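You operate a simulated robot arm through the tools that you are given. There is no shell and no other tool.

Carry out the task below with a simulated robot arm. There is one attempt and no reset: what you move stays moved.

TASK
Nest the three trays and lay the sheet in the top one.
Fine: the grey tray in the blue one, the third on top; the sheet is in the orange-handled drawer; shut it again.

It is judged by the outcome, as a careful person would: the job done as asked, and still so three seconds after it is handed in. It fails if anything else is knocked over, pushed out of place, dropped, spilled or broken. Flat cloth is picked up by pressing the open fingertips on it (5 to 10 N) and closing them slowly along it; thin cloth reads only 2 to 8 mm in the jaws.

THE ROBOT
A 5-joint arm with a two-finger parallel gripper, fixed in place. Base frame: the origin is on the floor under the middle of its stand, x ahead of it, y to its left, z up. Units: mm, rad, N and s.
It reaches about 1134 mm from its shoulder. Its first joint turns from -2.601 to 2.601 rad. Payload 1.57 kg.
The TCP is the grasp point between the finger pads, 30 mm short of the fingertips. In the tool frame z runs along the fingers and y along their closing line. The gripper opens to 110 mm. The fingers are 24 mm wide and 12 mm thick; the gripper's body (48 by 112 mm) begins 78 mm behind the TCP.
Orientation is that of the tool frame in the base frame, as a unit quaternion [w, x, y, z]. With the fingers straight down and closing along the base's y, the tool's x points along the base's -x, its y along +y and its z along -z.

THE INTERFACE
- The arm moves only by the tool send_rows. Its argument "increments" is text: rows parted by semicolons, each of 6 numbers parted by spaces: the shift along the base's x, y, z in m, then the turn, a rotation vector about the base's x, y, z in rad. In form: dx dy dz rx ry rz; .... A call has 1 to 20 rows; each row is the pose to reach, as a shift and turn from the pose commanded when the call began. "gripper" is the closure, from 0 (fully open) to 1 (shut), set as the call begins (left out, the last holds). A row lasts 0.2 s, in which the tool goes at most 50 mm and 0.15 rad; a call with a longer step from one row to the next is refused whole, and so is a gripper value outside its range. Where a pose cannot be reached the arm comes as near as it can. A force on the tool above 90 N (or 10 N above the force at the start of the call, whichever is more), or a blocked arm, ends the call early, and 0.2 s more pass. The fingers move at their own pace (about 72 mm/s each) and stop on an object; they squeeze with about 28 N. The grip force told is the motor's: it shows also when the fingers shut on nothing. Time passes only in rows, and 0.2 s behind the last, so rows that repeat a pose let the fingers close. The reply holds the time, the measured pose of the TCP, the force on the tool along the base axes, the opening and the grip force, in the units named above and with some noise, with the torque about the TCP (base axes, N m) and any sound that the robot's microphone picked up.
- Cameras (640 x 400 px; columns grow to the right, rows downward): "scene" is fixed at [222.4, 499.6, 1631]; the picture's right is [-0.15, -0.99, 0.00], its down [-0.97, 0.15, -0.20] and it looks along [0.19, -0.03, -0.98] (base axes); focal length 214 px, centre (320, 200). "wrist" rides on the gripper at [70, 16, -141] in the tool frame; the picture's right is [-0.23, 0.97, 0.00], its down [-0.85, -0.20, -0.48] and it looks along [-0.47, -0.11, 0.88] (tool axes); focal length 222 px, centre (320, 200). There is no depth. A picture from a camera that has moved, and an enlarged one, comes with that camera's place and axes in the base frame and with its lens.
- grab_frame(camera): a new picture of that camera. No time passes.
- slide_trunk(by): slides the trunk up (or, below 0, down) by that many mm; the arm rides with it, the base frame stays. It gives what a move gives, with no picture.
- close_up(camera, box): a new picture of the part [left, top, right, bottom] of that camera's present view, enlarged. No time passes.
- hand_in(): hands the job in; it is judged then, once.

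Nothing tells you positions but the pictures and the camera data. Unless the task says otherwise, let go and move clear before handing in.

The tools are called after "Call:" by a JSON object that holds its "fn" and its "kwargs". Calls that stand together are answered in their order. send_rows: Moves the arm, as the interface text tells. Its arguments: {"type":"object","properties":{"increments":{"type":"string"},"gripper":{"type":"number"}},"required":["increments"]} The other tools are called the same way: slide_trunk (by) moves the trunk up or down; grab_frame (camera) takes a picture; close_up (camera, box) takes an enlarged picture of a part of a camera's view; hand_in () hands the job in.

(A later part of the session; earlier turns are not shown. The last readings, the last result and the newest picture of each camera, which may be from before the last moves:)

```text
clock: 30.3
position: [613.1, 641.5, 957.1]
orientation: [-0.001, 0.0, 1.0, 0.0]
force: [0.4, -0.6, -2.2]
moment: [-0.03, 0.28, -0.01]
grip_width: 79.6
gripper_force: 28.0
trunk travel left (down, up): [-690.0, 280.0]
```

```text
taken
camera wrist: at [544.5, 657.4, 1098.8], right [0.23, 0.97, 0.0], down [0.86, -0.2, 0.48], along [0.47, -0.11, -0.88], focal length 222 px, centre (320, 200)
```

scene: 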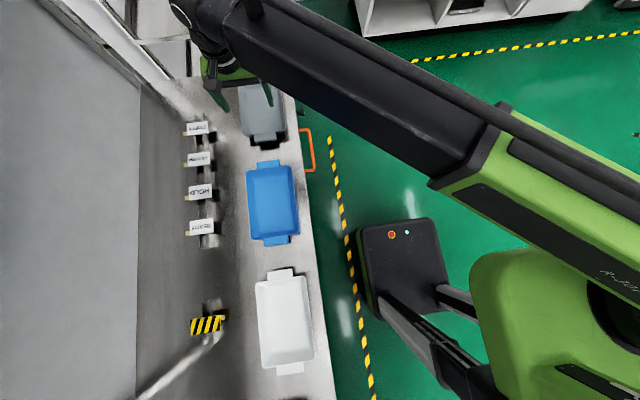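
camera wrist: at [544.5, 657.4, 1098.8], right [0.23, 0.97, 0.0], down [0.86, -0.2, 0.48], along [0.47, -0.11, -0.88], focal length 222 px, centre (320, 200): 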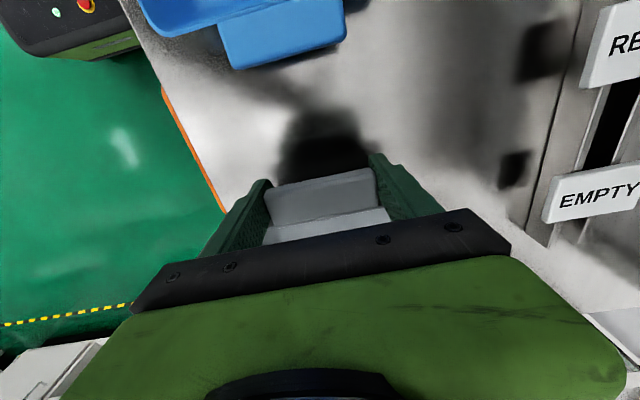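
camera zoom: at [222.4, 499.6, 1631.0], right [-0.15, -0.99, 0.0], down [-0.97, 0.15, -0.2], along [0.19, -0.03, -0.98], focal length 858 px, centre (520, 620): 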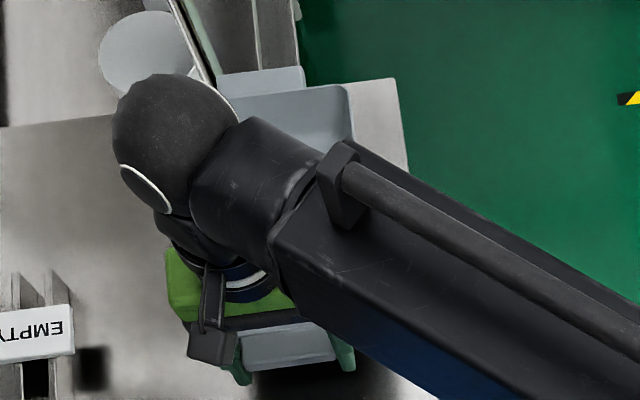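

The tray is fully off the bench and level: steady 2.2 N and 0.28 N·m, matching its own weight. I'll lift higher and carry it towards the blue tray, stopping short to measure blue's near lug.

Call:
{"fn": "slide_trunk", "kwargs": {"by": 80}}

Call:
{"fn": "send_rows", "kwargs": {"increments": "-0.02 0 0 0 0 0; -0.045 0 0 0 0 0; -0.075 0 0 0 0 0; -0.105 0 0 0 0 0; -0.135 0 0 0 0 0; -0.165 0 0 0 0 0; -0.195 0 0 0 0 0; -0.225 0 0 0 0 0; -0.25 0 0 0 0 0; -0.265 0 0 0 0 0; -0.27 0 0 0 0 0; -0.27 0 0 0 0 0"}}

Call:
{"fn": "grab_frame", "kwargs": {"camera": "wrist"}}

Call:
{"fn": "grab_frame", "kwargs": {"camera": "scene"}}

```text
clock: 31.4
position: [613.3, 640.7, 1037.6]
orientation: [0.0, 0.0, 1.0, 0.001]
force: [0.4, 0.5, -2.1]
moment: [-0.01, 0.3, 0.0]
grip_width: 79.8
gripper_force: 28.1
trunk travel left (down, up): [-770.0, 200.0]
```

```text
clock: 34.0
position: [343.2, 641.1, 1036.1]
orientation: [0.001, 0.0, 1.0, 0.0]
force: [-0.7, -0.6, -1.5]
moment: [0.03, 0.29, -0.02]
grip_width: 79.7
gripper_force: 28.1
trunk travel left (down, up): [-770.0, 200.0]
```

```text
taken
camera wrist: at [274.3, 657.7, 1178.9], right [0.23, 0.97, 0.0], down [0.86, -0.2, 0.48], along [0.47, -0.11, -0.88], focal length 222 px, centre (320, 200)
```

wrist: 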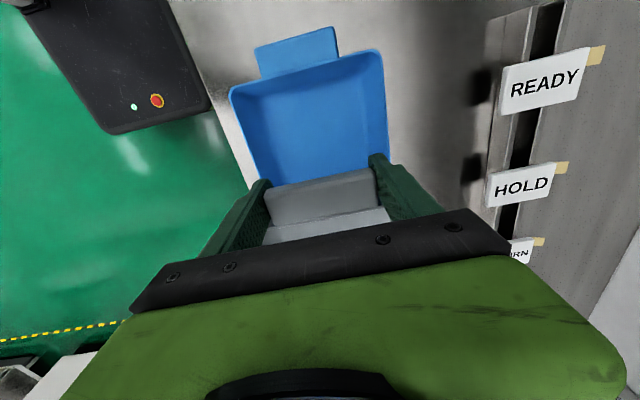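

```text
taken
```

scene: 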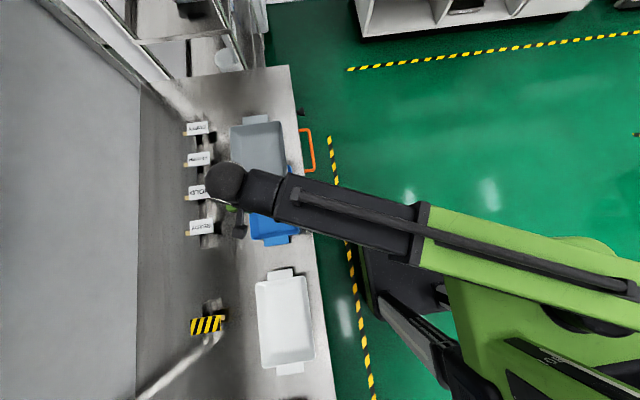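

Call:
{"fn": "close_up", "kwargs": {"camera": "wrist", "box": [210, 10, 410, 135]}}

Call:
{"fn": "close_up", "kwargs": {"camera": "wrist", "box": [240, 140, 420, 255]}}

Call:
{"fn": "close_up", "kwargs": {"camera": "scene", "box": [215, 100, 315, 170]}}

```text
3.20 times, centred on (310, 72) of wrist
camera zoom: at [274.3, 657.7, 1178.9], right [0.23, 0.97, 0.0], down [0.86, -0.2, 0.48], along [0.47, -0.11, -0.88], focal length 711 px, centre (352, 608)
```

zoom: 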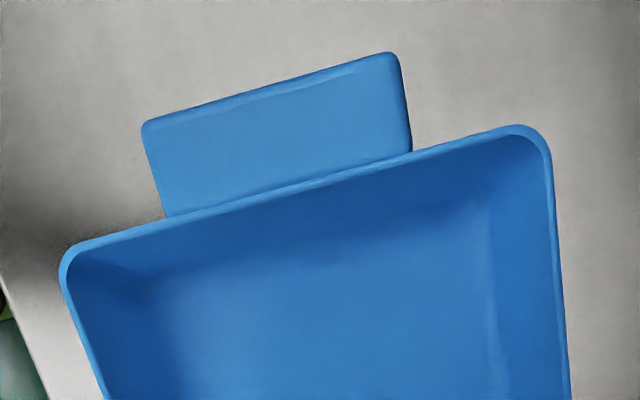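

```text
3.48 times, centred on (330, 198) of wrist
camera zoom: at [274.3, 657.7, 1178.9], right [0.23, 0.97, 0.0], down [0.86, -0.2, 0.48], along [0.47, -0.11, -0.88], focal length 773 px, centre (285, 209)
```

zoom: 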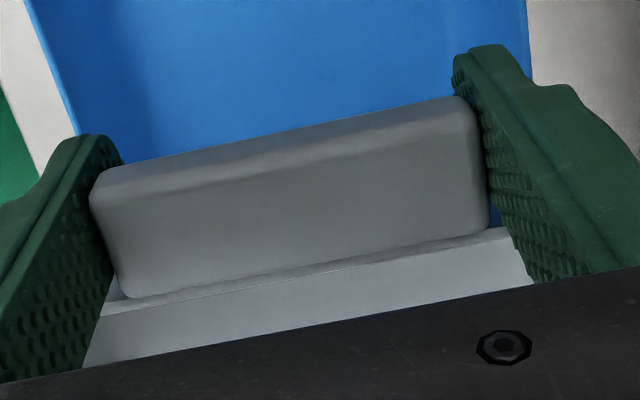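

```text
5.71 times, centred on (265, 135) of scene
camera zoom: at [222.4, 499.6, 1631.0], right [-0.15, -0.99, 0.0], down [-0.97, 0.15, -0.2], along [0.19, -0.03, -0.98], focal length 1226 px, centre (634, 571)
```

zoom: 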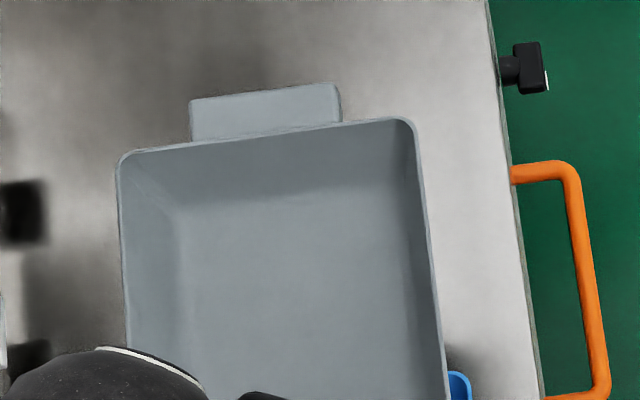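

I notice a problem: my fingertips hang about 27 mm below grey's lug, and would hit blue's equally wide lug when nesting. I'll take grey back to its spot, set it down and regrip it with just the fingertips.

Call:
{"fn": "send_rows", "kwargs": {"increments": "0.02 0 0 0 0 0; 0.045 0 0 0 0 0; 0.075 0 0 0 0 0; 0.105 0 0 0 0 0; 0.135 0 0 0 0 0; 0.165 0 0 0 0 0; 0.195 0 0 0 0 0; 0.225 0 0 0 0 0; 0.25 0 0 0 0 0; 0.265 0 0 0 0 0; 0.27 0 0 0 0 0; 0.27 0 0 0 0 0"}}

Call:
{"fn": "slide_trunk", "kwargs": {"by": -100}}

Call:
{"fn": "slide_trunk", "kwargs": {"by": -14}}

```text
clock: 36.6
position: [613.6, 641.7, 1036.7]
orientation: [0.001, 0.0, 1.0, 0.0]
force: [0.1, 0.9, -1.6]
moment: [-0.02, 0.29, 0.02]
grip_width: 79.5
gripper_force: 28.0
trunk travel left (down, up): [-770.0, 200.0]
```

```text
clock: 38.0
position: [612.6, 640.5, 936.2]
orientation: [0.0, 0.0, 1.0, 0.0]
force: [0.4, 0.0, -1.5]
moment: [0.01, 0.25, -0.04]
grip_width: 79.8
gripper_force: 28.0
trunk travel left (down, up): [-670.0, 300.0]
```

```text
clock: 38.6
position: [612.8, 638.4, 923.3]
orientation: [0.0, 0.0, 1.0, 0.001]
force: [0.0, -0.3, -1.6]
moment: [-0.02, 0.29, -0.03]
grip_width: 80.0
gripper_force: 27.2
trunk travel left (down, up): [-656.0, 314.0]
```

Call:
{"fn": "slide_trunk", "kwargs": {"by": -2}}

Call:
{"fn": "slide_trunk", "kwargs": {"by": -2}}

```text
clock: 39.1
position: [614.3, 641.2, 920.6]
orientation: [0.0, 0.0, 1.0, 0.001]
force: [0.9, -0.4, -2.1]
moment: [-0.02, 0.27, -0.01]
grip_width: 79.7
gripper_force: 27.8
trunk travel left (down, up): [-654.0, 316.0]
```

```text
clock: 39.6
position: [613.6, 640.7, 917.7]
orientation: [0.0, 0.0, 1.0, 0.0]
force: [0.4, 1.4, 2.4]
moment: [-0.17, -0.83, 0.17]
grip_width: 79.7
gripper_force: 28.0
trunk travel left (down, up): [-652.0, 318.0]
```

Grey is back on the bench at its original height. I'll let go, rise 27 mm, and regrip the lug with the fingertips only.

Call:
{"fn": "send_rows", "kwargs": {"increments": "0 0 0 0 0 0; 0 0 0 0 0 0; 0 0 0 0 0 0", "gripper": 0}}

Call:
{"fn": "slide_trunk", "kwargs": {"by": 27}}

Call:
{"fn": "close_up", "kwargs": {"camera": "wrist", "box": [170, 100, 470, 270]}}

```text
clock: 40.4
position: [613.5, 640.1, 919.1]
orientation: [0.0, 0.001, 1.0, 0.0]
force: [-0.2, 0.4, -0.5]
moment: [0.02, 0.0, 0.0]
grip_width: 109.8
gripper_force: 0.1
trunk travel left (down, up): [-652.0, 318.0]
```

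```text
clock: 41.2
position: [612.2, 640.1, 946.6]
orientation: [0.0, 0.001, 1.0, 0.001]
force: [-0.1, -0.5, 0.1]
moment: [-0.01, 0.01, -0.01]
grip_width: 109.8
gripper_force: 0.0
trunk travel left (down, up): [-679.0, 291.0]
```

```text
2.13 times, centred on (320, 185) of wrist
camera zoom: at [543.6, 657.0, 1087.9], right [0.23, 0.97, 0.0], down [0.86, -0.2, 0.48], along [0.47, -0.11, -0.88], focal length 474 px, centre (320, 232)
```

zoom: 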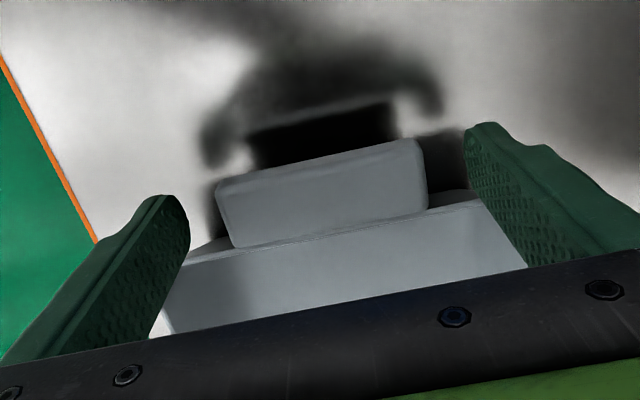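

Call:
{"fn": "send_rows", "kwargs": {"increments": "0.0005 0 0 0 0 0; 0.0005 0 0 0 0 0; 0.0005 0 0 0 0 0; 0.0005 0 0 0 0 0; 0.0005 0 0 0 0 0", "gripper": 1}}

Call:
{"fn": "slide_trunk", "kwargs": {"by": 8}}

Call:
{"fn": "grab_frame", "kwargs": {"camera": "wrist"}}

```text
clock: 42.4
position: [614.0, 639.9, 945.0]
orientation: [0.0, 0.0, 1.0, 0.0]
force: [-0.5, -0.4, -0.3]
moment: [0.01, 0.04, 0.02]
grip_width: 79.5
gripper_force: 28.5
trunk travel left (down, up): [-679.0, 291.0]
```

```text
clock: 42.9
position: [613.3, 640.5, 953.3]
orientation: [-0.001, 0.0, 1.0, 0.001]
force: [0.1, 0.1, -2.2]
moment: [-0.04, 0.29, -0.02]
grip_width: 79.4
gripper_force: 28.5
trunk travel left (down, up): [-687.0, 283.0]
```

```text
taken
camera wrist: at [543.9, 657.1, 1095.7], right [0.23, 0.97, 0.0], down [0.86, -0.2, 0.48], along [0.47, -0.11, -0.88], focal length 222 px, centre (320, 200)
```

wrist: 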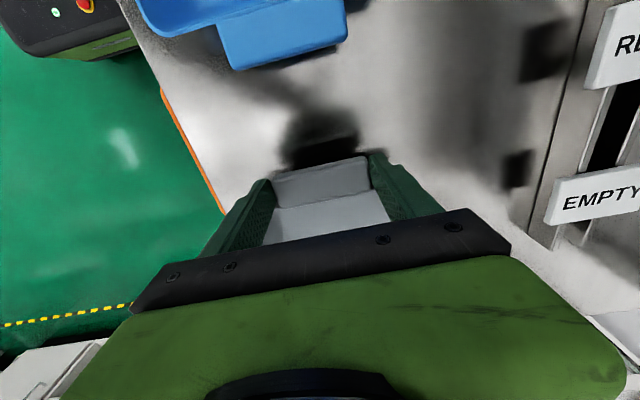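

The fingertip grip holds the tray just as well. I'll lift and carry it to above the blue tray.

Call:
{"fn": "slide_trunk", "kwargs": {"by": 85}}

Call:
{"fn": "send_rows", "kwargs": {"increments": "-0.02 0 0 0 0 0; -0.045 0 0 0 0 0; -0.075 0 0 0 0 0; -0.105 0 0 0 0 0; -0.135 0 0 0 0 0; -0.165 0 0 0 0 0; -0.195 0 0 0 0 0; -0.225 0 0 0 0 0; -0.255 0 0 0 0 0; -0.285 0 0 0 0 0; -0.315 0 0 0 0 0; -0.34 0 0 0 0 0; -0.36 0 0 0 0 0; -0.3675 0.0003 0 0 0 0; -0.3675 0.0003 0 0 0 0"}}

Call:
{"fn": "grab_frame", "kwargs": {"camera": "wrist"}}

Call:
{"fn": "close_up", "kwargs": {"camera": "scene", "box": [200, 120, 330, 260]}}

```text
clock: 44.1
position: [612.9, 639.3, 1038.7]
orientation: [0.0, 0.0, 1.0, -0.001]
force: [0.5, -0.1, -1.7]
moment: [0.0, 0.3, -0.01]
grip_width: 79.6
gripper_force: 28.3
trunk travel left (down, up): [-772.0, 198.0]
```

```text
clock: 47.4
position: [245.8, 640.8, 1038.3]
orientation: [0.0, 0.0, 1.0, 0.0]
force: [0.3, 0.5, -1.9]
moment: [-0.02, 0.28, 0.0]
grip_width: 79.6
gripper_force: 28.0
trunk travel left (down, up): [-772.0, 198.0]
```

```text
taken
camera wrist: at [176.1, 657.7, 1180.9], right [0.23, 0.97, 0.0], down [0.86, -0.2, 0.48], along [0.47, -0.11, -0.88], focal length 222 px, centre (320, 200)
```

wrist: 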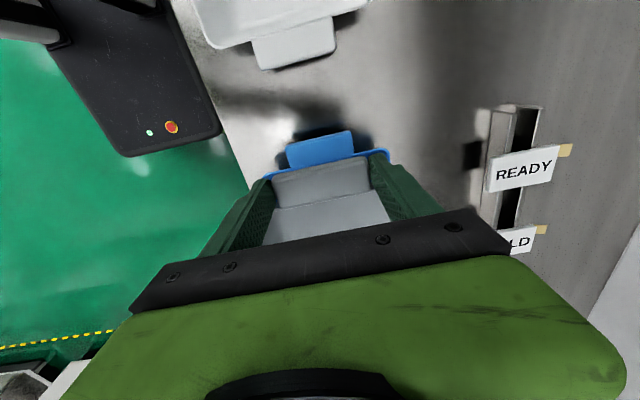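

```text
2.86 times, centred on (265, 190) of scene
camera zoom: at [222.4, 499.6, 1631.0], right [-0.15, -0.99, 0.0], down [-0.97, 0.15, -0.2], along [0.19, -0.03, -0.98], focal length 613 px, centre (477, 229)
```

zoom: 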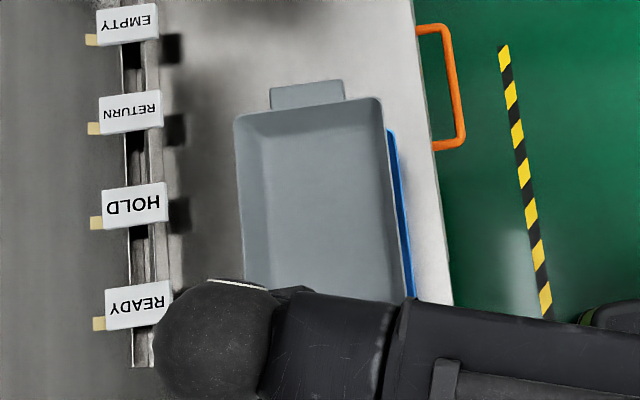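

Call:
{"fn": "close_up", "kwargs": {"camera": "wrist", "box": [240, 110, 420, 230]}}

```text
3.33 times, centred on (330, 170) of wrist
camera zoom: at [176.1, 657.7, 1180.9], right [0.23, 0.97, 0.0], down [0.86, -0.2, 0.48], along [0.47, -0.11, -0.88], focal length 740 px, centre (287, 300)
```

zoom: 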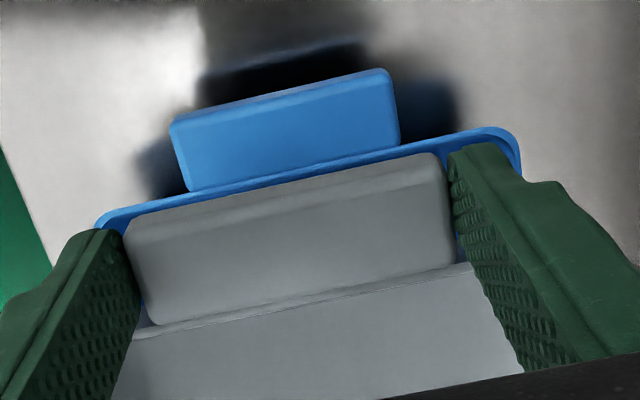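

Blue's lug sits directly under grey's, aligned within about a millimetre. I'll lower it in stages, watching the force.

Call:
{"fn": "send_rows", "kwargs": {"increments": "-0.0007 -0.0002 0 0 0 0; -0.0007 -0.0002 0 0 0 0"}}

Call:
{"fn": "slide_trunk", "kwargs": {"by": -50}}

Call:
{"fn": "slide_trunk", "kwargs": {"by": -12}}

Call:
{"fn": "slide_trunk", "kwargs": {"by": -6}}

Call:
{"fn": "grab_frame", "kwargs": {"camera": "wrist"}}

Call:
{"fn": "close_up", "kwargs": {"camera": "scene", "box": [230, 145, 320, 245]}}

```text
clock: 48.0
position: [244.6, 641.0, 1038.7]
orientation: [0.001, 0.0, 1.0, 0.001]
force: [-0.1, -0.1, -2.2]
moment: [0.0, 0.28, 0.02]
grip_width: 79.4
gripper_force: 27.6
trunk travel left (down, up): [-772.0, 198.0]
```

```text
clock: 48.9
position: [245.3, 640.3, 990.0]
orientation: [0.0, 0.0, 1.0, 0.0]
force: [0.0, 0.2, -2.0]
moment: [0.0, 0.27, 0.05]
grip_width: 79.4
gripper_force: 27.4
trunk travel left (down, up): [-722.0, 248.0]
```

```text
clock: 49.5
position: [246.7, 640.2, 976.7]
orientation: [0.0, 0.001, 1.0, 0.001]
force: [0.1, -1.5, -2.2]
moment: [0.01, 0.29, 0.0]
grip_width: 79.3
gripper_force: 27.8
trunk travel left (down, up): [-710.0, 260.0]
```

```text
clock: 50.0
position: [245.5, 640.5, 970.2]
orientation: [0.0, 0.001, 1.0, 0.0]
force: [0.0, 0.9, -2.1]
moment: [-0.02, 0.26, -0.03]
grip_width: 79.5
gripper_force: 28.1
trunk travel left (down, up): [-704.0, 266.0]
```

```text
taken
camera wrist: at [175.8, 657.0, 1112.9], right [0.23, 0.97, 0.0], down [0.86, -0.2, 0.48], along [0.47, -0.11, -0.88], focal length 222 px, centre (320, 200)
```

wrist: 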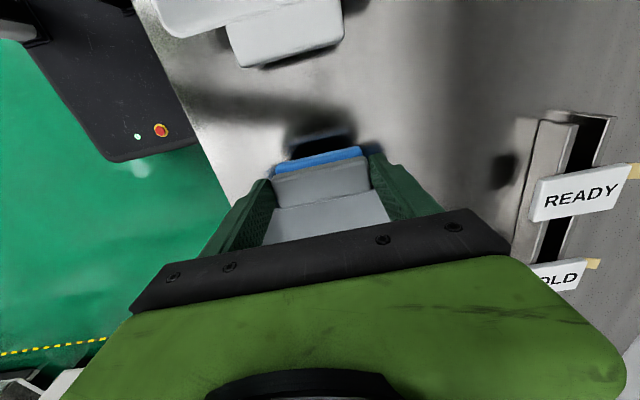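

```text
4.00 times, centred on (275, 195) of scene
camera zoom: at [222.4, 499.6, 1631.0], right [-0.15, -0.99, 0.0], down [-0.97, 0.15, -0.2], along [0.19, -0.03, -0.98], focal length 858 px, centre (500, 220)
```

zoom: 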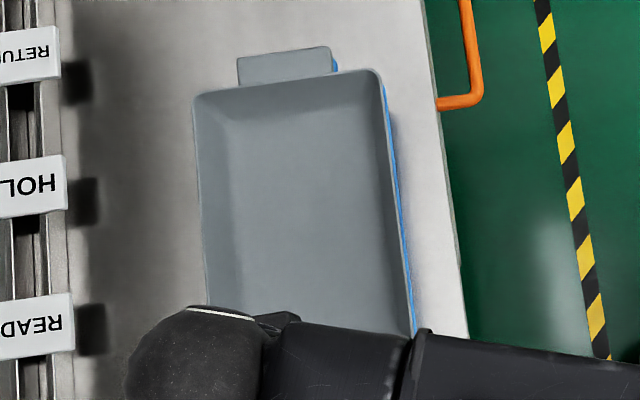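

Call:
{"fn": "slide_trunk", "kwargs": {"by": -4}}

Call:
{"fn": "slide_trunk", "kwargs": {"by": -4}}

Call:
{"fn": "slide_trunk", "kwargs": {"by": -2}}

```text
clock: 50.5
position: [245.8, 639.9, 967.0]
orientation: [0.001, 0.001, 1.0, 0.0]
force: [-0.1, 0.8, -2.1]
moment: [0.01, 0.31, 0.01]
grip_width: 79.5
gripper_force: 27.9
trunk travel left (down, up): [-700.0, 270.0]
```

```text
clock: 51.1
position: [245.8, 640.2, 962.8]
orientation: [0.0, 0.0, 1.0, 0.001]
force: [-0.9, 0.9, -2.5]
moment: [-0.02, 0.27, 0.03]
grip_width: 79.6
gripper_force: 28.1
trunk travel left (down, up): [-696.0, 274.0]
```

```text
clock: 51.6
position: [245.1, 640.3, 961.1]
orientation: [0.0, 0.001, 1.0, 0.0]
force: [0.4, 1.5, 2.7]
moment: [0.0, -0.81, 0.08]
grip_width: 79.5
gripper_force: 28.3
trunk travel left (down, up): [-694.0, 276.0]
```

Contact at 16 mm above bench-level grip. I'll check how it sits before I let go.

Call:
{"fn": "close_up", "kwargs": {"camera": "wrist", "box": [240, 110, 420, 230]}}

Call:
{"fn": "close_up", "kwargs": {"camera": "scene", "box": [240, 150, 310, 200]}}

Call:
{"fn": "close_up", "kwargs": {"camera": "scene", "box": [230, 195, 320, 260]}}

```text
3.33 times, centred on (330, 170) of wrist
camera zoom: at [175.8, 656.9, 1103.0], right [0.23, 0.97, 0.0], down [0.85, -0.2, 0.48], along [0.47, -0.11, -0.88], focal length 740 px, centre (287, 300)
```

zoom: 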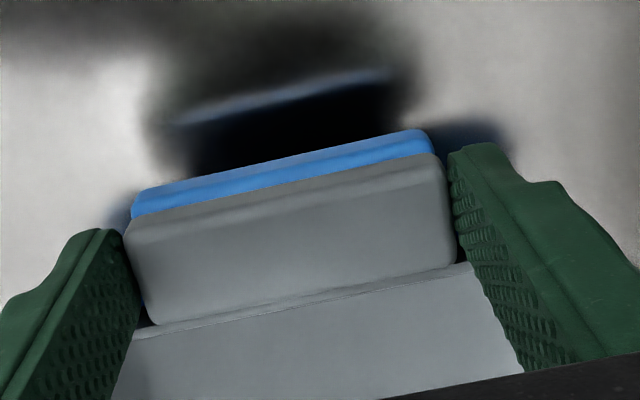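

```text
8.00 times, centred on (275, 175) of scene
camera zoom: at [222.4, 499.6, 1631.0], right [-0.15, -0.99, 0.0], down [-0.97, 0.15, -0.2], along [0.19, -0.03, -0.98], focal length 1716 px, centre (680, 400)
```

zoom: 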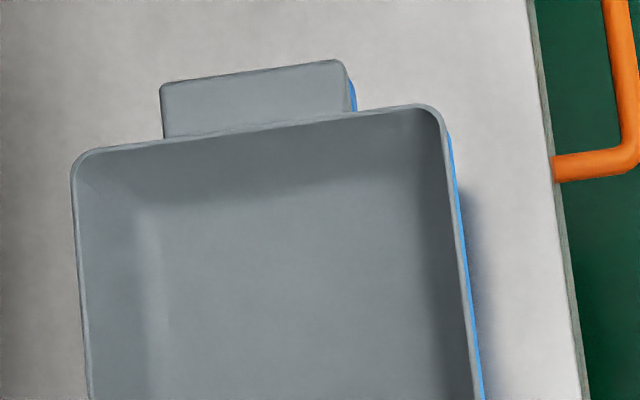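

```text
6.15 times, centred on (275, 228) of scene
camera zoom: at [222.4, 499.6, 1631.0], right [-0.15, -0.99, 0.0], down [-0.97, 0.15, -0.2], along [0.19, -0.03, -0.98], focal length 1320 px, centre (597, 31)
```

zoom: 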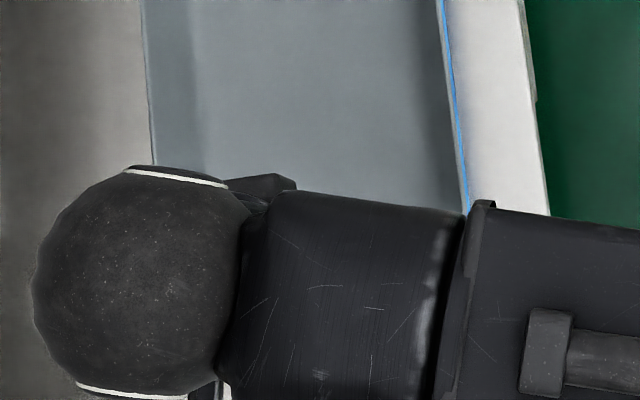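

It's aligned in both directions. Releasing gently now.

Call:
{"fn": "send_rows", "kwargs": {"increments": "0 0 0 0 0 0; 0 0 0 0 0 0; 0 0 0 0 0 0; 0 0 0 0 0 0", "gripper": 0}}

Call:
{"fn": "slide_trunk", "kwargs": {"by": 120}}

Call:
{"fn": "grab_frame", "kwargs": {"camera": "wrist"}}

Call:
{"fn": "close_up", "kwargs": {"camera": "wrist", "box": [220, 80, 420, 230]}}

```text
clock: 52.6
position: [244.6, 640.9, 960.5]
orientation: [0.0, 0.0, 1.0, -0.001]
force: [0.3, -0.2, -0.5]
moment: [0.0, 0.0, 0.0]
grip_width: 109.9
gripper_force: 0.0
trunk travel left (down, up): [-694.0, 276.0]
```

```text
clock: 54.1
position: [245.1, 640.5, 1080.5]
orientation: [-0.001, 0.001, 1.0, -0.001]
force: [0.9, 1.0, -0.3]
moment: [-0.01, -0.01, -0.02]
grip_width: 110.0
gripper_force: 0.1
trunk travel left (down, up): [-814.0, 156.0]
```

```text
taken
camera wrist: at [175.7, 657.0, 1222.9], right [0.23, 0.97, 0.0], down [0.86, -0.2, 0.48], along [0.47, -0.11, -0.88], focal length 222 px, centre (320, 200)
```

wrist: 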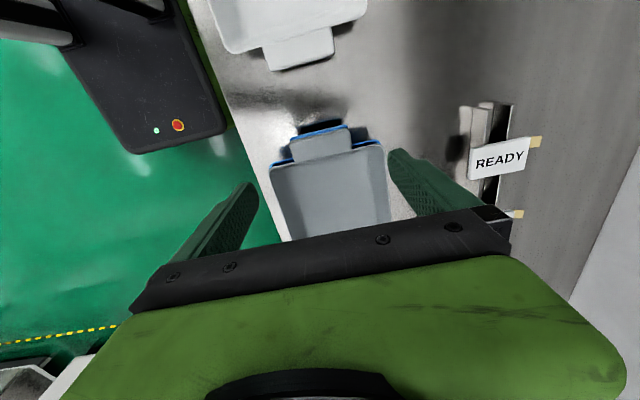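

```text
2.67 times, centred on (320, 155) of wrist
camera zoom: at [175.7, 657.0, 1222.9], right [0.23, 0.97, 0.0], down [0.86, -0.2, 0.48], along [0.47, -0.11, -0.88], focal length 592 px, centre (320, 320)
```

zoom: 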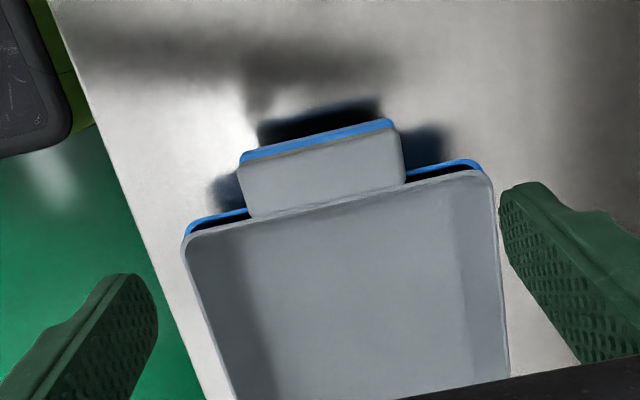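

Grey is seated evenly inside blue (rim edges parallel all round). Next is the white tray: I'll move high along the bench towards its near lug and measure it.

Call:
{"fn": "send_rows", "kwargs": {"increments": "-0.03 0 0 0 0 0; -0.065 0 0 0 0 0; -0.1 0 0 0 0 0; -0.135 0 0 0 0 0; -0.17 0 0 0 0 0; -0.205 0 0 0 0 0; -0.24 0 0 0 0 0; -0.27 0 0 0 0 0; -0.295 0 0 0 0 0; -0.305 0 0 0 0 0; -0.305 0 0 0 0 0"}}

Call:
{"fn": "grab_frame", "kwargs": {"camera": "wrist"}}

Call:
{"fn": "close_up", "kwargs": {"camera": "wrist", "box": [220, 40, 420, 190]}}

Call:
{"fn": "close_up", "kwargs": {"camera": "scene", "box": [230, 150, 330, 250]}}

```text
clock: 56.5
position: [-59.4, 639.9, 1081.1]
orientation: [0.001, 0.0, 1.0, -0.001]
force: [0.7, 0.3, -0.3]
moment: [0.0, 0.0, -0.02]
grip_width: 109.9
gripper_force: 0.1
trunk travel left (down, up): [-814.0, 156.0]
```

```text
taken
camera wrist: at [-129.8, 656.9, 1222.9], right [0.23, 0.97, 0.0], down [0.86, -0.2, 0.48], along [0.47, -0.11, -0.88], focal length 222 px, centre (320, 200)
```

wrist: 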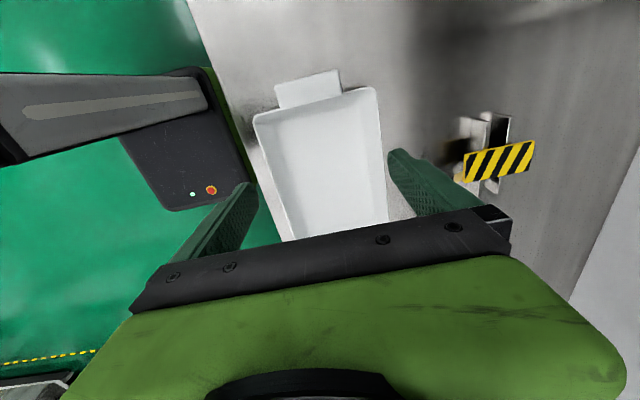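

```text
2.67 times, centred on (320, 115) of wrist
camera zoom: at [-129.8, 656.9, 1222.9], right [0.23, 0.97, 0.0], down [0.86, -0.2, 0.48], along [0.47, -0.11, -0.88], focal length 592 px, centre (320, 427)
```

zoom: 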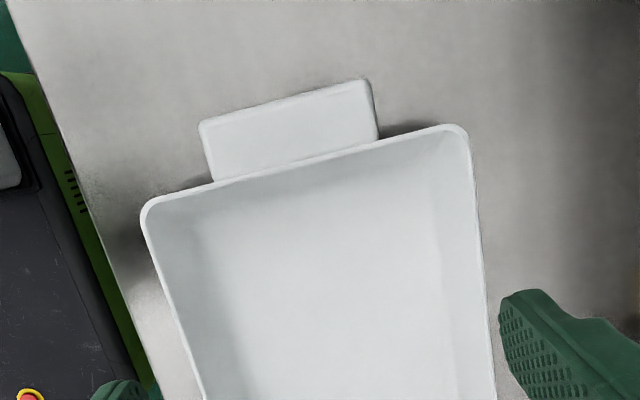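

```text
4.00 times, centred on (280, 200) of scene
camera zoom: at [222.4, 499.6, 1631.0], right [-0.15, -0.99, 0.0], down [-0.97, 0.15, -0.2], along [0.19, -0.03, -0.98], focal length 858 px, centre (480, 200)
```

zoom: 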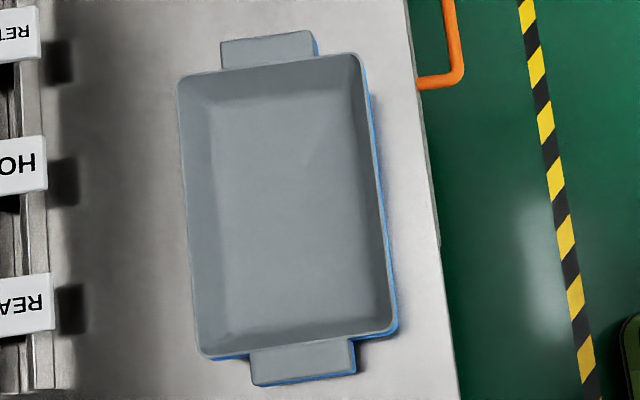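

White's near lug is at x −134…−109, centred on y≈640.5, matching the others. I'll line up and descend to the same fingertip-grip height.

Call:
{"fn": "send_rows", "kwargs": {"increments": "-0.033 0 0 0 0 0; -0.065 0.0003 0 0 0 0; -0.065 0.0003 0 0 0 0"}}

Call:
{"fn": "slide_trunk", "kwargs": {"by": -105}}

Call:
{"fn": "close_up", "kwargs": {"camera": "wrist", "box": [170, 100, 470, 270]}}

Call:
{"fn": "grab_frame", "kwargs": {"camera": "scene"}}

```text
clock: 57.3
position: [-124.9, 640.7, 1080.5]
orientation: [0.0, 0.0, 1.0, 0.0]
force: [-0.3, -0.2, 0.2]
moment: [-0.03, 0.02, -0.03]
grip_width: 110.2
gripper_force: 0.0
trunk travel left (down, up): [-814.0, 156.0]
```

```text
clock: 58.7
position: [-123.4, 640.8, 976.3]
orientation: [0.0, 0.0, 1.0, 0.0]
force: [0.5, -0.3, -0.1]
moment: [0.02, 0.02, 0.02]
grip_width: 110.1
gripper_force: 0.1
trunk travel left (down, up): [-709.0, 261.0]
```

```text
2.13 times, centred on (320, 185) of wrist
camera zoom: at [-193.5, 657.2, 1118.0], right [0.23, 0.97, 0.0], down [0.86, -0.2, 0.48], along [0.47, -0.11, -0.88], focal length 474 px, centre (320, 232)
```

zoom: 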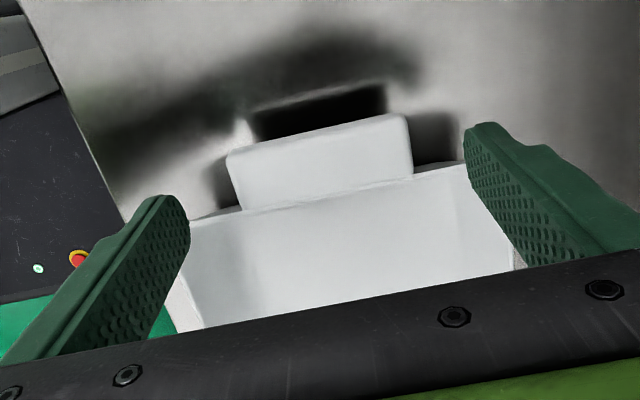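

```text
taken
```

scene: 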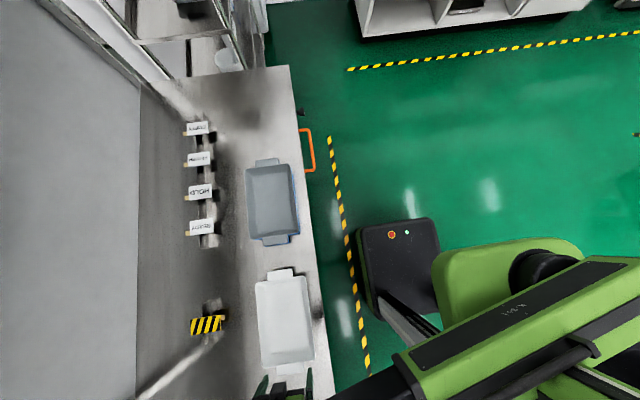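

Call:
{"fn": "slide_trunk", "kwargs": {"by": -30}}

Call:
{"fn": "send_rows", "kwargs": {"increments": "0 0 0 0 0 0; 0 0 0 0 0 0; 0 0 0 0 0 0; 0 0 0 0 0 0; 0 0 0 0 0 0", "gripper": 1}}

Call:
{"fn": "slide_trunk", "kwargs": {"by": 8}}

Call:
{"fn": "grab_frame", "kwargs": {"camera": "wrist"}}

```text
clock: 59.4
position: [-123.4, 641.1, 945.8]
orientation: [0.0, -0.001, 1.0, 0.0]
force: [0.8, 0.2, 0.0]
moment: [0.02, 0.02, 0.03]
grip_width: 110.1
gripper_force: 0.1
trunk travel left (down, up): [-679.0, 291.0]
```

```text
clock: 60.6
position: [-124.5, 640.5, 944.9]
orientation: [0.0, 0.0, 1.0, 0.0]
force: [0.0, -0.9, 0.3]
moment: [-0.2, -0.01, -0.11]
grip_width: 79.8
gripper_force: 27.8
trunk travel left (down, up): [-679.0, 291.0]
```

```text
clock: 61.2
position: [-123.8, 640.0, 952.4]
orientation: [0.0, -0.001, 1.0, 0.0]
force: [-0.4, 0.0, -1.0]
moment: [-0.02, 0.3, -0.01]
grip_width: 79.6
gripper_force: 28.0
trunk travel left (down, up): [-687.0, 283.0]
```

```text
taken
camera wrist: at [-193.6, 657.5, 1095.7], right [0.23, 0.97, 0.0], down [0.86, -0.2, 0.48], along [0.47, -0.11, -0.88], focal length 222 px, centre (320, 200)
```

wrist: 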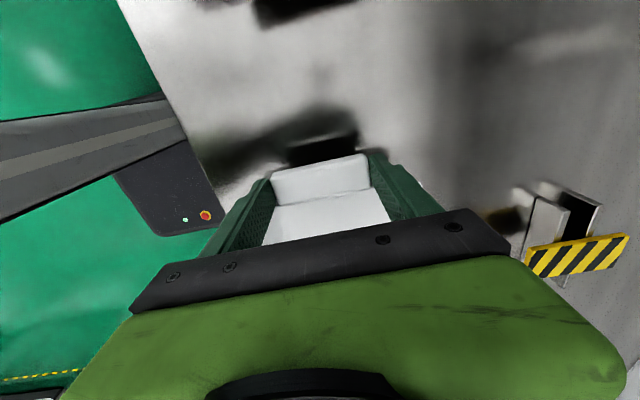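

White is held cleanly too. I'll raise it well above the stack and carry it over.

Call:
{"fn": "slide_trunk", "kwargs": {"by": 118}}

Call:
{"fn": "send_rows", "kwargs": {"increments": "0.02 0 0 0 0 0; 0.045 0 0 0 0 0; 0.075 0 0 0 0 0; 0.105 0 0 0 0 0; 0.135 0 0 0 0 0; 0.165 0 0 0 0 0; 0.195 0 0 0 0 0; 0.225 0 0 0 0 0; 0.255 0 0 0 0 0; 0.285 0 0 0 0 0; 0.315 0 0 0 0 0; 0.34 0 0 0 0 0; 0.36 0 0 0 0 0; 0.3702 0 0 0 0 0; 0.3702 0 0 0 0 0; 0.3702 0 0 0 0 0"}}

Call:
{"fn": "close_up", "kwargs": {"camera": "wrist", "box": [240, 110, 420, 230]}}

Call:
{"fn": "grab_frame", "kwargs": {"camera": "scene"}}

```text
clock: 62.7
position: [-124.7, 640.6, 1070.3]
orientation: [0.0, 0.0, 1.0, 0.0]
force: [0.9, -0.3, -2.1]
moment: [-0.02, 0.3, 0.0]
grip_width: 79.5
gripper_force: 27.8
trunk travel left (down, up): [-805.0, 165.0]
```

```text
clock: 66.1
position: [246.9, 640.3, 1071.7]
orientation: [0.0, 0.0, 1.0, 0.001]
force: [0.2, 0.1, -1.3]
moment: [0.0, 0.25, -0.02]
grip_width: 79.7
gripper_force: 28.3
trunk travel left (down, up): [-805.0, 165.0]
```

```text
3.33 times, centred on (330, 170) of wrist
camera zoom: at [176.9, 656.9, 1213.9], right [0.23, 0.97, 0.0], down [0.86, -0.2, 0.48], along [0.47, -0.11, -0.88], focal length 740 px, centre (287, 300)
```

zoom: 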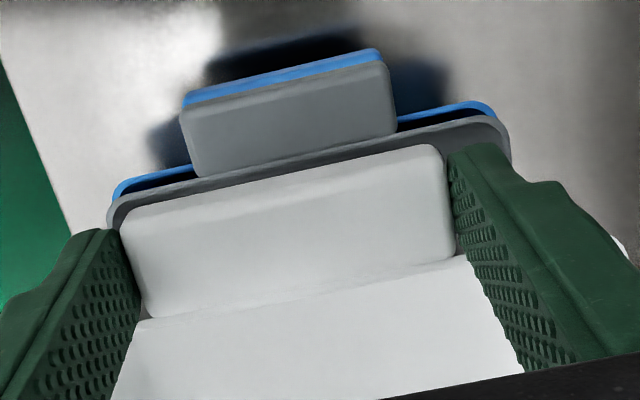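

```text
taken
```

scene: 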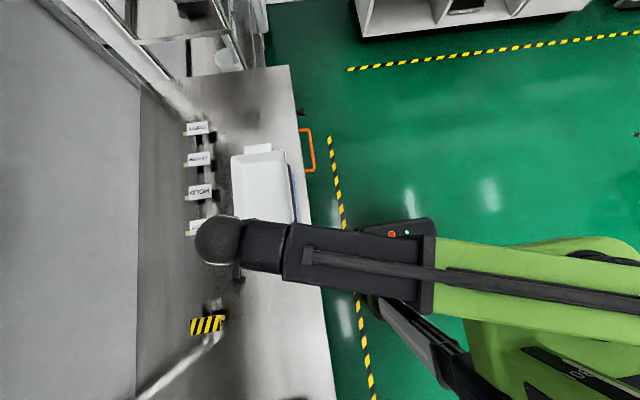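

The white lug lines up with the stack. Lowering in stages; I expect contact near z≈977.

Call:
{"fn": "slide_trunk", "kwargs": {"by": -70}}

Call:
{"fn": "slide_trunk", "kwargs": {"by": -12}}

Call:
{"fn": "slide_trunk", "kwargs": {"by": -5}}

Call:
{"fn": "slide_trunk", "kwargs": {"by": -4}}

```text
clock: 67.2
position: [246.7, 640.4, 1001.9]
orientation: [0.0, -0.001, 1.0, 0.0]
force: [0.4, -0.4, -2.1]
moment: [-0.03, 0.29, -0.02]
grip_width: 79.7
gripper_force: 28.2
trunk travel left (down, up): [-735.0, 235.0]
```

```text
clock: 67.8
position: [246.3, 640.3, 990.2]
orientation: [0.0, 0.0, 1.0, 0.0]
force: [-0.2, 0.7, -1.0]
moment: [-0.02, 0.24, 0.02]
grip_width: 79.7
gripper_force: 28.0
trunk travel left (down, up): [-723.0, 247.0]
```

```text
clock: 68.3
position: [246.4, 638.7, 985.1]
orientation: [0.0, 0.0, 1.0, 0.0]
force: [0.4, 0.5, -2.1]
moment: [0.02, 0.25, 0.0]
grip_width: 79.3
gripper_force: 28.1
trunk travel left (down, up): [-718.0, 252.0]
```

```text
clock: 68.8
position: [246.9, 639.7, 979.6]
orientation: [0.0, 0.0, 1.0, 0.0]
force: [0.3, -0.6, -2.2]
moment: [0.01, 0.29, -0.01]
grip_width: 79.2
gripper_force: 28.3
trunk travel left (down, up): [-714.0, 256.0]
```

Call:
{"fn": "slide_trunk", "kwargs": {"by": -2}}

Call:
{"fn": "slide_trunk", "kwargs": {"by": -1}}

Call:
{"fn": "slide_trunk", "kwargs": {"by": -1}}

```text
clock: 69.3
position: [246.8, 639.7, 979.3]
orientation: [0.0, 0.0, 1.0, 0.0]
force: [1.1, 0.4, -1.6]
moment: [0.02, 0.27, 0.0]
grip_width: 79.4
gripper_force: 27.5
trunk travel left (down, up): [-712.0, 258.0]
```

```text
clock: 69.8
position: [245.7, 640.5, 977.6]
orientation: [0.0, 0.0, 1.0, 0.0]
force: [0.0, 0.2, -1.7]
moment: [-0.02, 0.27, -0.02]
grip_width: 79.4
gripper_force: 27.8
trunk travel left (down, up): [-711.0, 259.0]
```

```text
clock: 70.4
position: [246.1, 639.3, 976.8]
orientation: [0.0, 0.0, 1.0, -0.001]
force: [-0.5, 0.3, -0.7]
moment: [0.0, -0.04, -0.02]
grip_width: 79.7
gripper_force: 28.1
trunk travel left (down, up): [-710.0, 260.0]
```

Call:
{"fn": "slide_trunk", "kwargs": {"by": -1}}

Call:
{"fn": "close_up", "kwargs": {"camera": "wrist", "box": [240, 110, 420, 230]}}

Call:
{"fn": "close_up", "kwargs": {"camera": "scene", "box": [230, 135, 320, 235]}}

```text
clock: 70.9
position: [246.4, 638.6, 975.8]
orientation: [0.0, 0.0, 1.0, 0.0]
force: [0.6, 0.6, 2.2]
moment: [0.01, -0.8, 0.08]
grip_width: 79.5
gripper_force: 27.5
trunk travel left (down, up): [-709.0, 261.0]
```

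```text
3.33 times, centred on (330, 170) of wrist
camera zoom: at [176.7, 656.7, 1118.0], right [0.23, 0.97, 0.0], down [0.85, -0.2, 0.48], along [0.47, -0.11, -0.88], focal length 740 px, centre (287, 300)
```

zoom: 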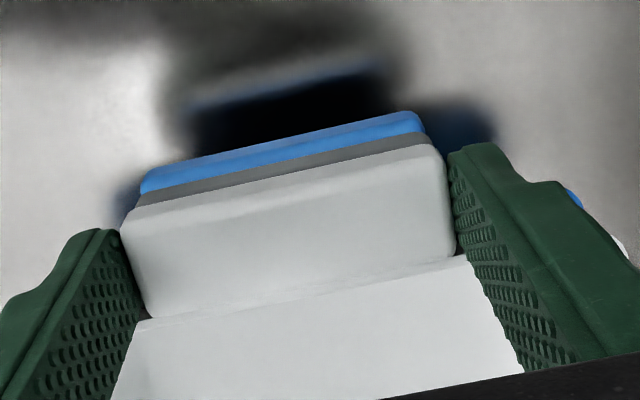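

```text
4.00 times, centred on (275, 185) of scene
camera zoom: at [222.4, 499.6, 1631.0], right [-0.15, -0.99, 0.0], down [-0.97, 0.15, -0.2], along [0.19, -0.03, -0.98], focal length 858 px, centre (500, 260)
```

zoom: 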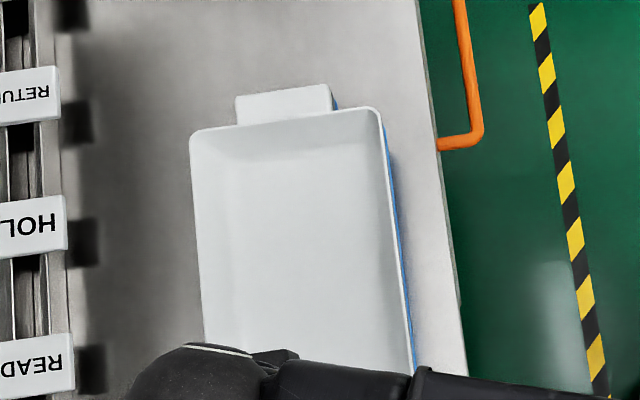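

The white tray is seated in the grey one at z≈976, as expected. Releasing and rising clear.

Call:
{"fn": "send_rows", "kwargs": {"increments": "0 0 0 0 0 0; 0 0 0 0 0 0; 0 0 0 0 0 0; 0 0 0 0 0 0", "gripper": 0}}

Call:
{"fn": "slide_trunk", "kwargs": {"by": 140}}

Call:
{"fn": "grab_frame", "kwargs": {"camera": "wrist"}}

Call:
{"fn": "close_up", "kwargs": {"camera": "wrist", "box": [220, 80, 420, 230]}}

```text
clock: 71.9
position: [246.6, 640.4, 976.9]
orientation: [0.0, 0.0, 1.0, -0.001]
force: [0.2, 0.2, -0.7]
moment: [0.01, -0.01, 0.0]
grip_width: 109.6
gripper_force: 0.2
trunk travel left (down, up): [-709.0, 261.0]
```

```text
clock: 73.5
position: [245.3, 640.3, 1115.9]
orientation: [0.0, 0.0, 1.0, 0.0]
force: [-0.5, 0.2, 0.9]
moment: [-0.04, 0.0, 0.01]
grip_width: 109.9
gripper_force: 0.0
trunk travel left (down, up): [-849.0, 121.0]
```

```text
taken
camera wrist: at [176.7, 656.9, 1257.9], right [0.23, 0.97, 0.0], down [0.86, -0.2, 0.48], along [0.47, -0.11, -0.88], focal length 222 px, centre (320, 200)
```

wrist: 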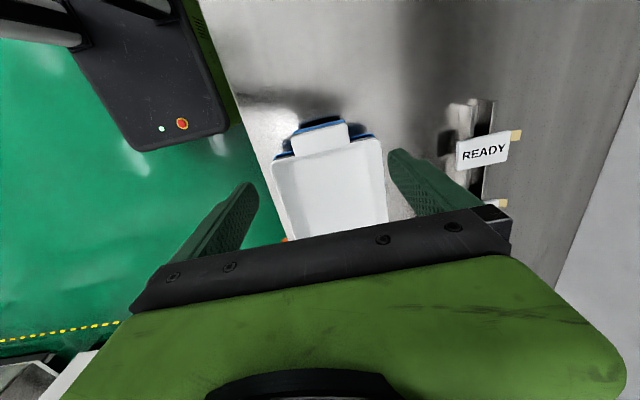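

```text
2.67 times, centred on (320, 155) of wrist
camera zoom: at [176.7, 656.9, 1257.9], right [0.23, 0.97, 0.0], down [0.86, -0.2, 0.48], along [0.47, -0.11, -0.88], focal length 592 px, centre (320, 320)
```

zoom: 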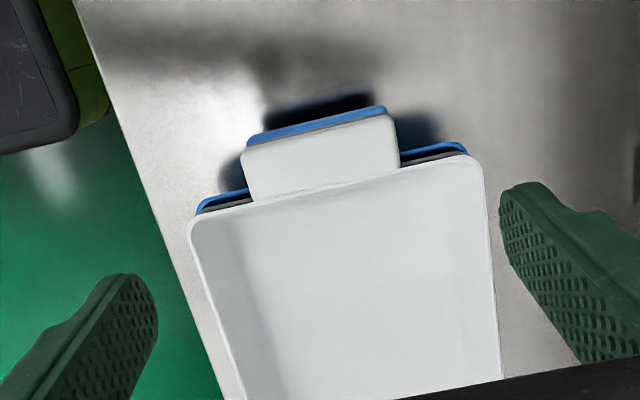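

All three trays are nested evenly. Now I'll go to the drawer handle and measure it from above before gripping.

Call:
{"fn": "send_rows", "kwargs": {"increments": "0.03 -0.02 0 0 0 0; 0.065 -0.04 0 0 0 0; 0.1 -0.06 0 0 0 0; 0.135 -0.08 0 0 0 0; 0.17 -0.1 0 0 0 0; 0.205 -0.115 0 0 0 0; 0.24 -0.13 0 0 0 0; 0.275 -0.145 0 0 0 0; 0.31 -0.155 0 0 0 0; 0.34 -0.16 0 0 0 0; 0.352 -0.16 0 0 0 0; 0.352 -0.16 0 0 0 0"}}

Call:
{"fn": "grab_frame", "kwargs": {"camera": "wrist"}}

Call:
{"fn": "close_up", "kwargs": {"camera": "wrist", "box": [180, 60, 440, 230]}}

Call:
{"fn": "close_up", "kwargs": {"camera": "scene", "box": [230, 120, 330, 245]}}

```text
clock: 76.1
position: [598.7, 479.7, 1115.7]
orientation: [0.0, 0.001, 1.0, 0.0]
force: [0.1, -0.3, -0.3]
moment: [0.02, 0.02, 0.01]
grip_width: 109.8
gripper_force: 0.0
trunk travel left (down, up): [-849.0, 121.0]
```

```text
taken
camera wrist: at [529.6, 496.9, 1258.0], right [0.23, 0.97, 0.0], down [0.86, -0.2, 0.48], along [0.47, -0.11, -0.88], focal length 222 px, centre (320, 200)
```

wrist: 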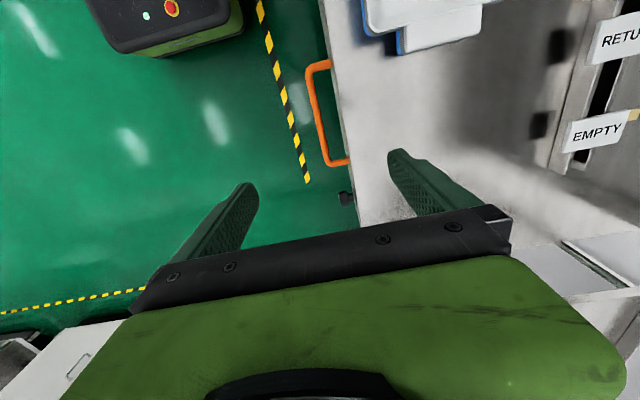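

```text
2.35 times, centred on (310, 145) of wrist
camera zoom: at [529.6, 496.9, 1258.0], right [0.23, 0.97, 0.0], down [0.86, -0.2, 0.48], along [0.47, -0.11, -0.88], focal length 523 px, centre (344, 329)
```

zoom: 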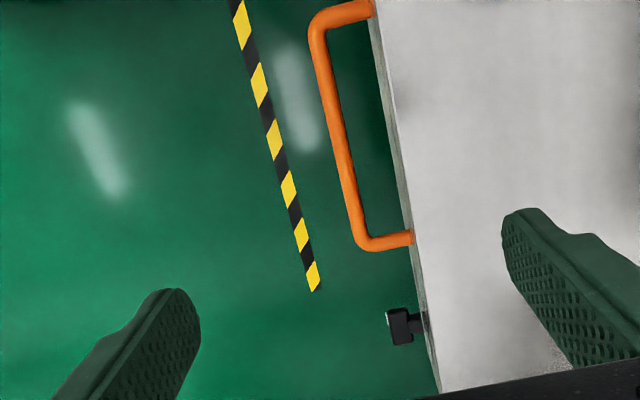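

```text
3.20 times, centred on (280, 182) of scene
camera zoom: at [222.4, 499.6, 1631.0], right [-0.15, -0.99, 0.0], down [-0.97, 0.15, -0.2], along [0.19, -0.03, -0.98], focal length 686 px, centre (448, 256)
```

zoom: 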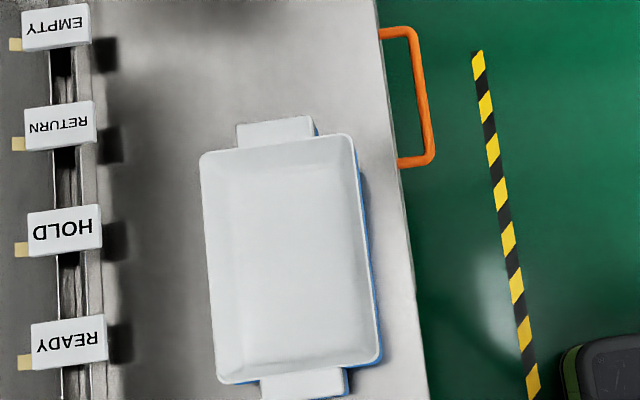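

The handle bar is at z≈805, centred at x≈598, y≈480, about 11 mm thick with a ~30 mm gap behind it. I'll narrow the fingers to about 30 mm and descend so they straddle the bar.

Call:
{"fn": "send_rows", "kwargs": {"increments": "0 0.0005 0 0 0 0; 0 0.0005 0 0 0 0; 0 0.0005 0 0 0 0; 0 0.0005 0 0 0 0", "gripper": 0.727}}

Call:
{"fn": "slide_trunk", "kwargs": {"by": -200}}

Call:
{"fn": "grab_frame", "kwargs": {"camera": "wrist"}}

Call:
{"fn": "close_up", "kwargs": {"camera": "wrist", "box": [200, 60, 420, 230]}}

```text
clock: 77.1
position: [597.9, 481.5, 1115.7]
orientation: [0.0, 0.0, 1.0, 0.0]
force: [0.6, 0.2, -0.3]
moment: [-0.01, -0.01, 0.01]
grip_width: 29.8
gripper_force: 0.0
trunk travel left (down, up): [-849.0, 121.0]
```

```text
clock: 79.3
position: [599.0, 480.5, 916.4]
orientation: [0.0, 0.0, 1.0, 0.0]
force: [-0.2, 0.1, -0.2]
moment: [0.02, -0.01, -0.01]
grip_width: 29.9
gripper_force: 0.0
trunk travel left (down, up): [-649.0, 321.0]
```

```text
taken
camera wrist: at [529.3, 497.0, 1058.1], right [0.23, 0.97, 0.0], down [0.86, -0.2, 0.48], along [0.47, -0.11, -0.88], focal length 222 px, centre (320, 200)
```

wrist: 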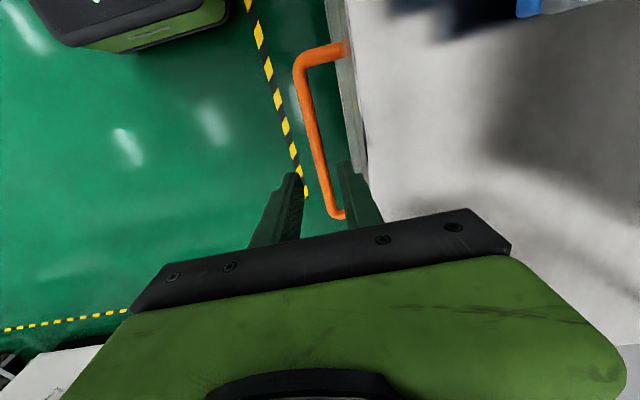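

```text
2.35 times, centred on (310, 145) of wrist
camera zoom: at [529.3, 497.0, 1058.1], right [0.23, 0.97, 0.0], down [0.86, -0.2, 0.48], along [0.47, -0.11, -0.88], focal length 523 px, centre (344, 329)
```

zoom: 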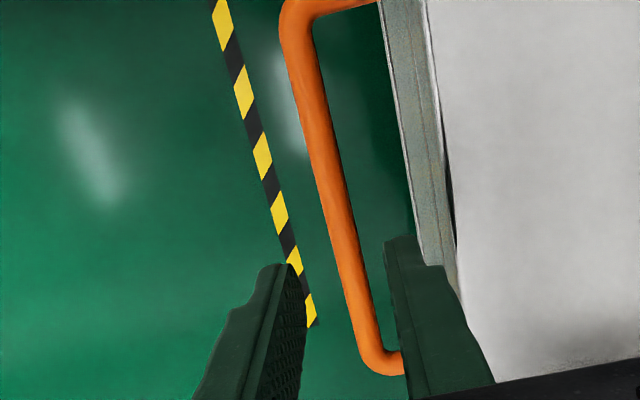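

Call:
{"fn": "send_rows", "kwargs": {"increments": "0 -0.0025 0 0 0 0; 0 -0.0025 0 0 0 0"}}

Call:
{"fn": "slide_trunk", "kwargs": {"by": -55}}

Call:
{"fn": "close_up", "kwargs": {"camera": "wrist", "box": [200, 60, 420, 230]}}

```text
clock: 79.9
position: [598.0, 477.5, 916.3]
orientation: [0.0, 0.001, 1.0, 0.0]
force: [-0.6, 0.2, 0.5]
moment: [0.0, 0.0, 0.0]
grip_width: 29.8
gripper_force: 0.1
trunk travel left (down, up): [-649.0, 321.0]
```

```text
clock: 80.9
position: [599.0, 477.2, 860.8]
orientation: [-0.001, 0.0, 1.0, 0.0]
force: [-0.2, -0.2, -0.1]
moment: [0.02, -0.02, 0.02]
grip_width: 29.9
gripper_force: 0.1
trunk travel left (down, up): [-594.0, 376.0]
```

```text
2.35 times, centred on (310, 145) of wrist
camera zoom: at [529.2, 494.8, 1003.0], right [0.23, 0.97, 0.0], down [0.86, -0.2, 0.48], along [0.47, -0.11, -0.88], focal length 523 px, centre (344, 329)
```

zoom: 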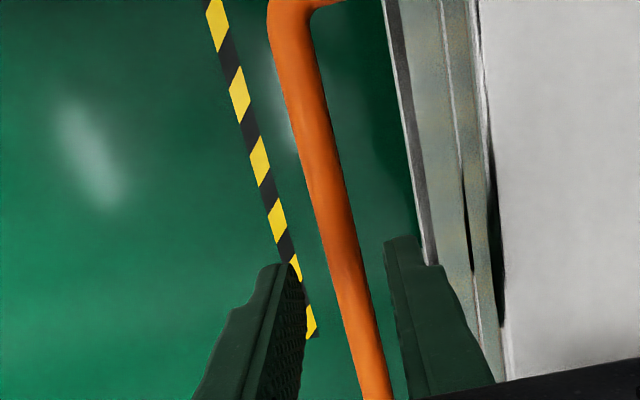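

The bar runs right between the fingers. Lowering the rest of the way, then closing on it.

Call:
{"fn": "slide_trunk", "kwargs": {"by": -25}}

Call:
{"fn": "slide_trunk", "kwargs": {"by": -16}}

Call:
{"fn": "send_rows", "kwargs": {"increments": "0 0 0 0 0 0; 0 0 0 0 0 0; 0 0 0 0 0 0; 0 0 0 0 0 0; 0 0 0 0 0 0", "gripper": 1}}

Call:
{"fn": "close_up", "kwargs": {"camera": "wrist", "box": [200, 60, 420, 230]}}

```text
clock: 81.6
position: [599.0, 478.2, 835.9]
orientation: [-0.001, 0.001, 1.0, 0.0]
force: [-0.2, -0.4, 0.0]
moment: [0.02, 0.04, -0.02]
grip_width: 29.8
gripper_force: 0.0
trunk travel left (down, up): [-569.0, 401.0]
```

```text
clock: 82.2
position: [599.2, 477.9, 819.6]
orientation: [0.0, 0.0, 1.0, -0.001]
force: [0.0, 0.8, 0.0]
moment: [0.01, -0.02, 0.01]
grip_width: 29.6
gripper_force: 0.0
trunk travel left (down, up): [-553.0, 417.0]
```

```text
clock: 83.4
position: [598.2, 477.8, 819.1]
orientation: [0.0, 0.0, 1.0, 0.0]
force: [0.4, 1.6, 0.4]
moment: [0.0, -0.04, -0.56]
grip_width: 13.8
gripper_force: 30.2
trunk travel left (down, up): [-553.0, 417.0]
```

```text
2.35 times, centred on (310, 145) of wrist
camera zoom: at [529.2, 495.0, 962.0], right [0.23, 0.97, 0.0], down [0.86, -0.2, 0.48], along [0.47, -0.11, -0.88], focal length 523 px, centre (344, 329)
```

zoom: 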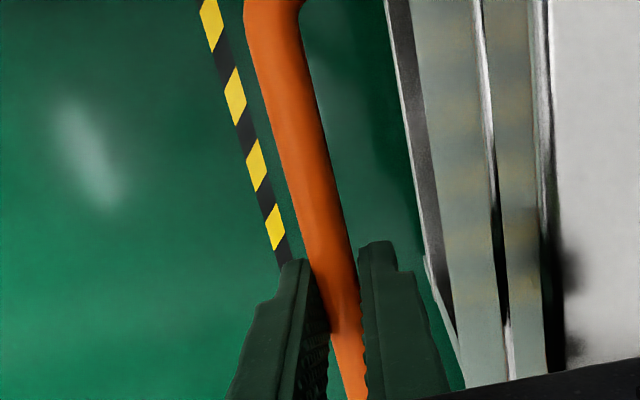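

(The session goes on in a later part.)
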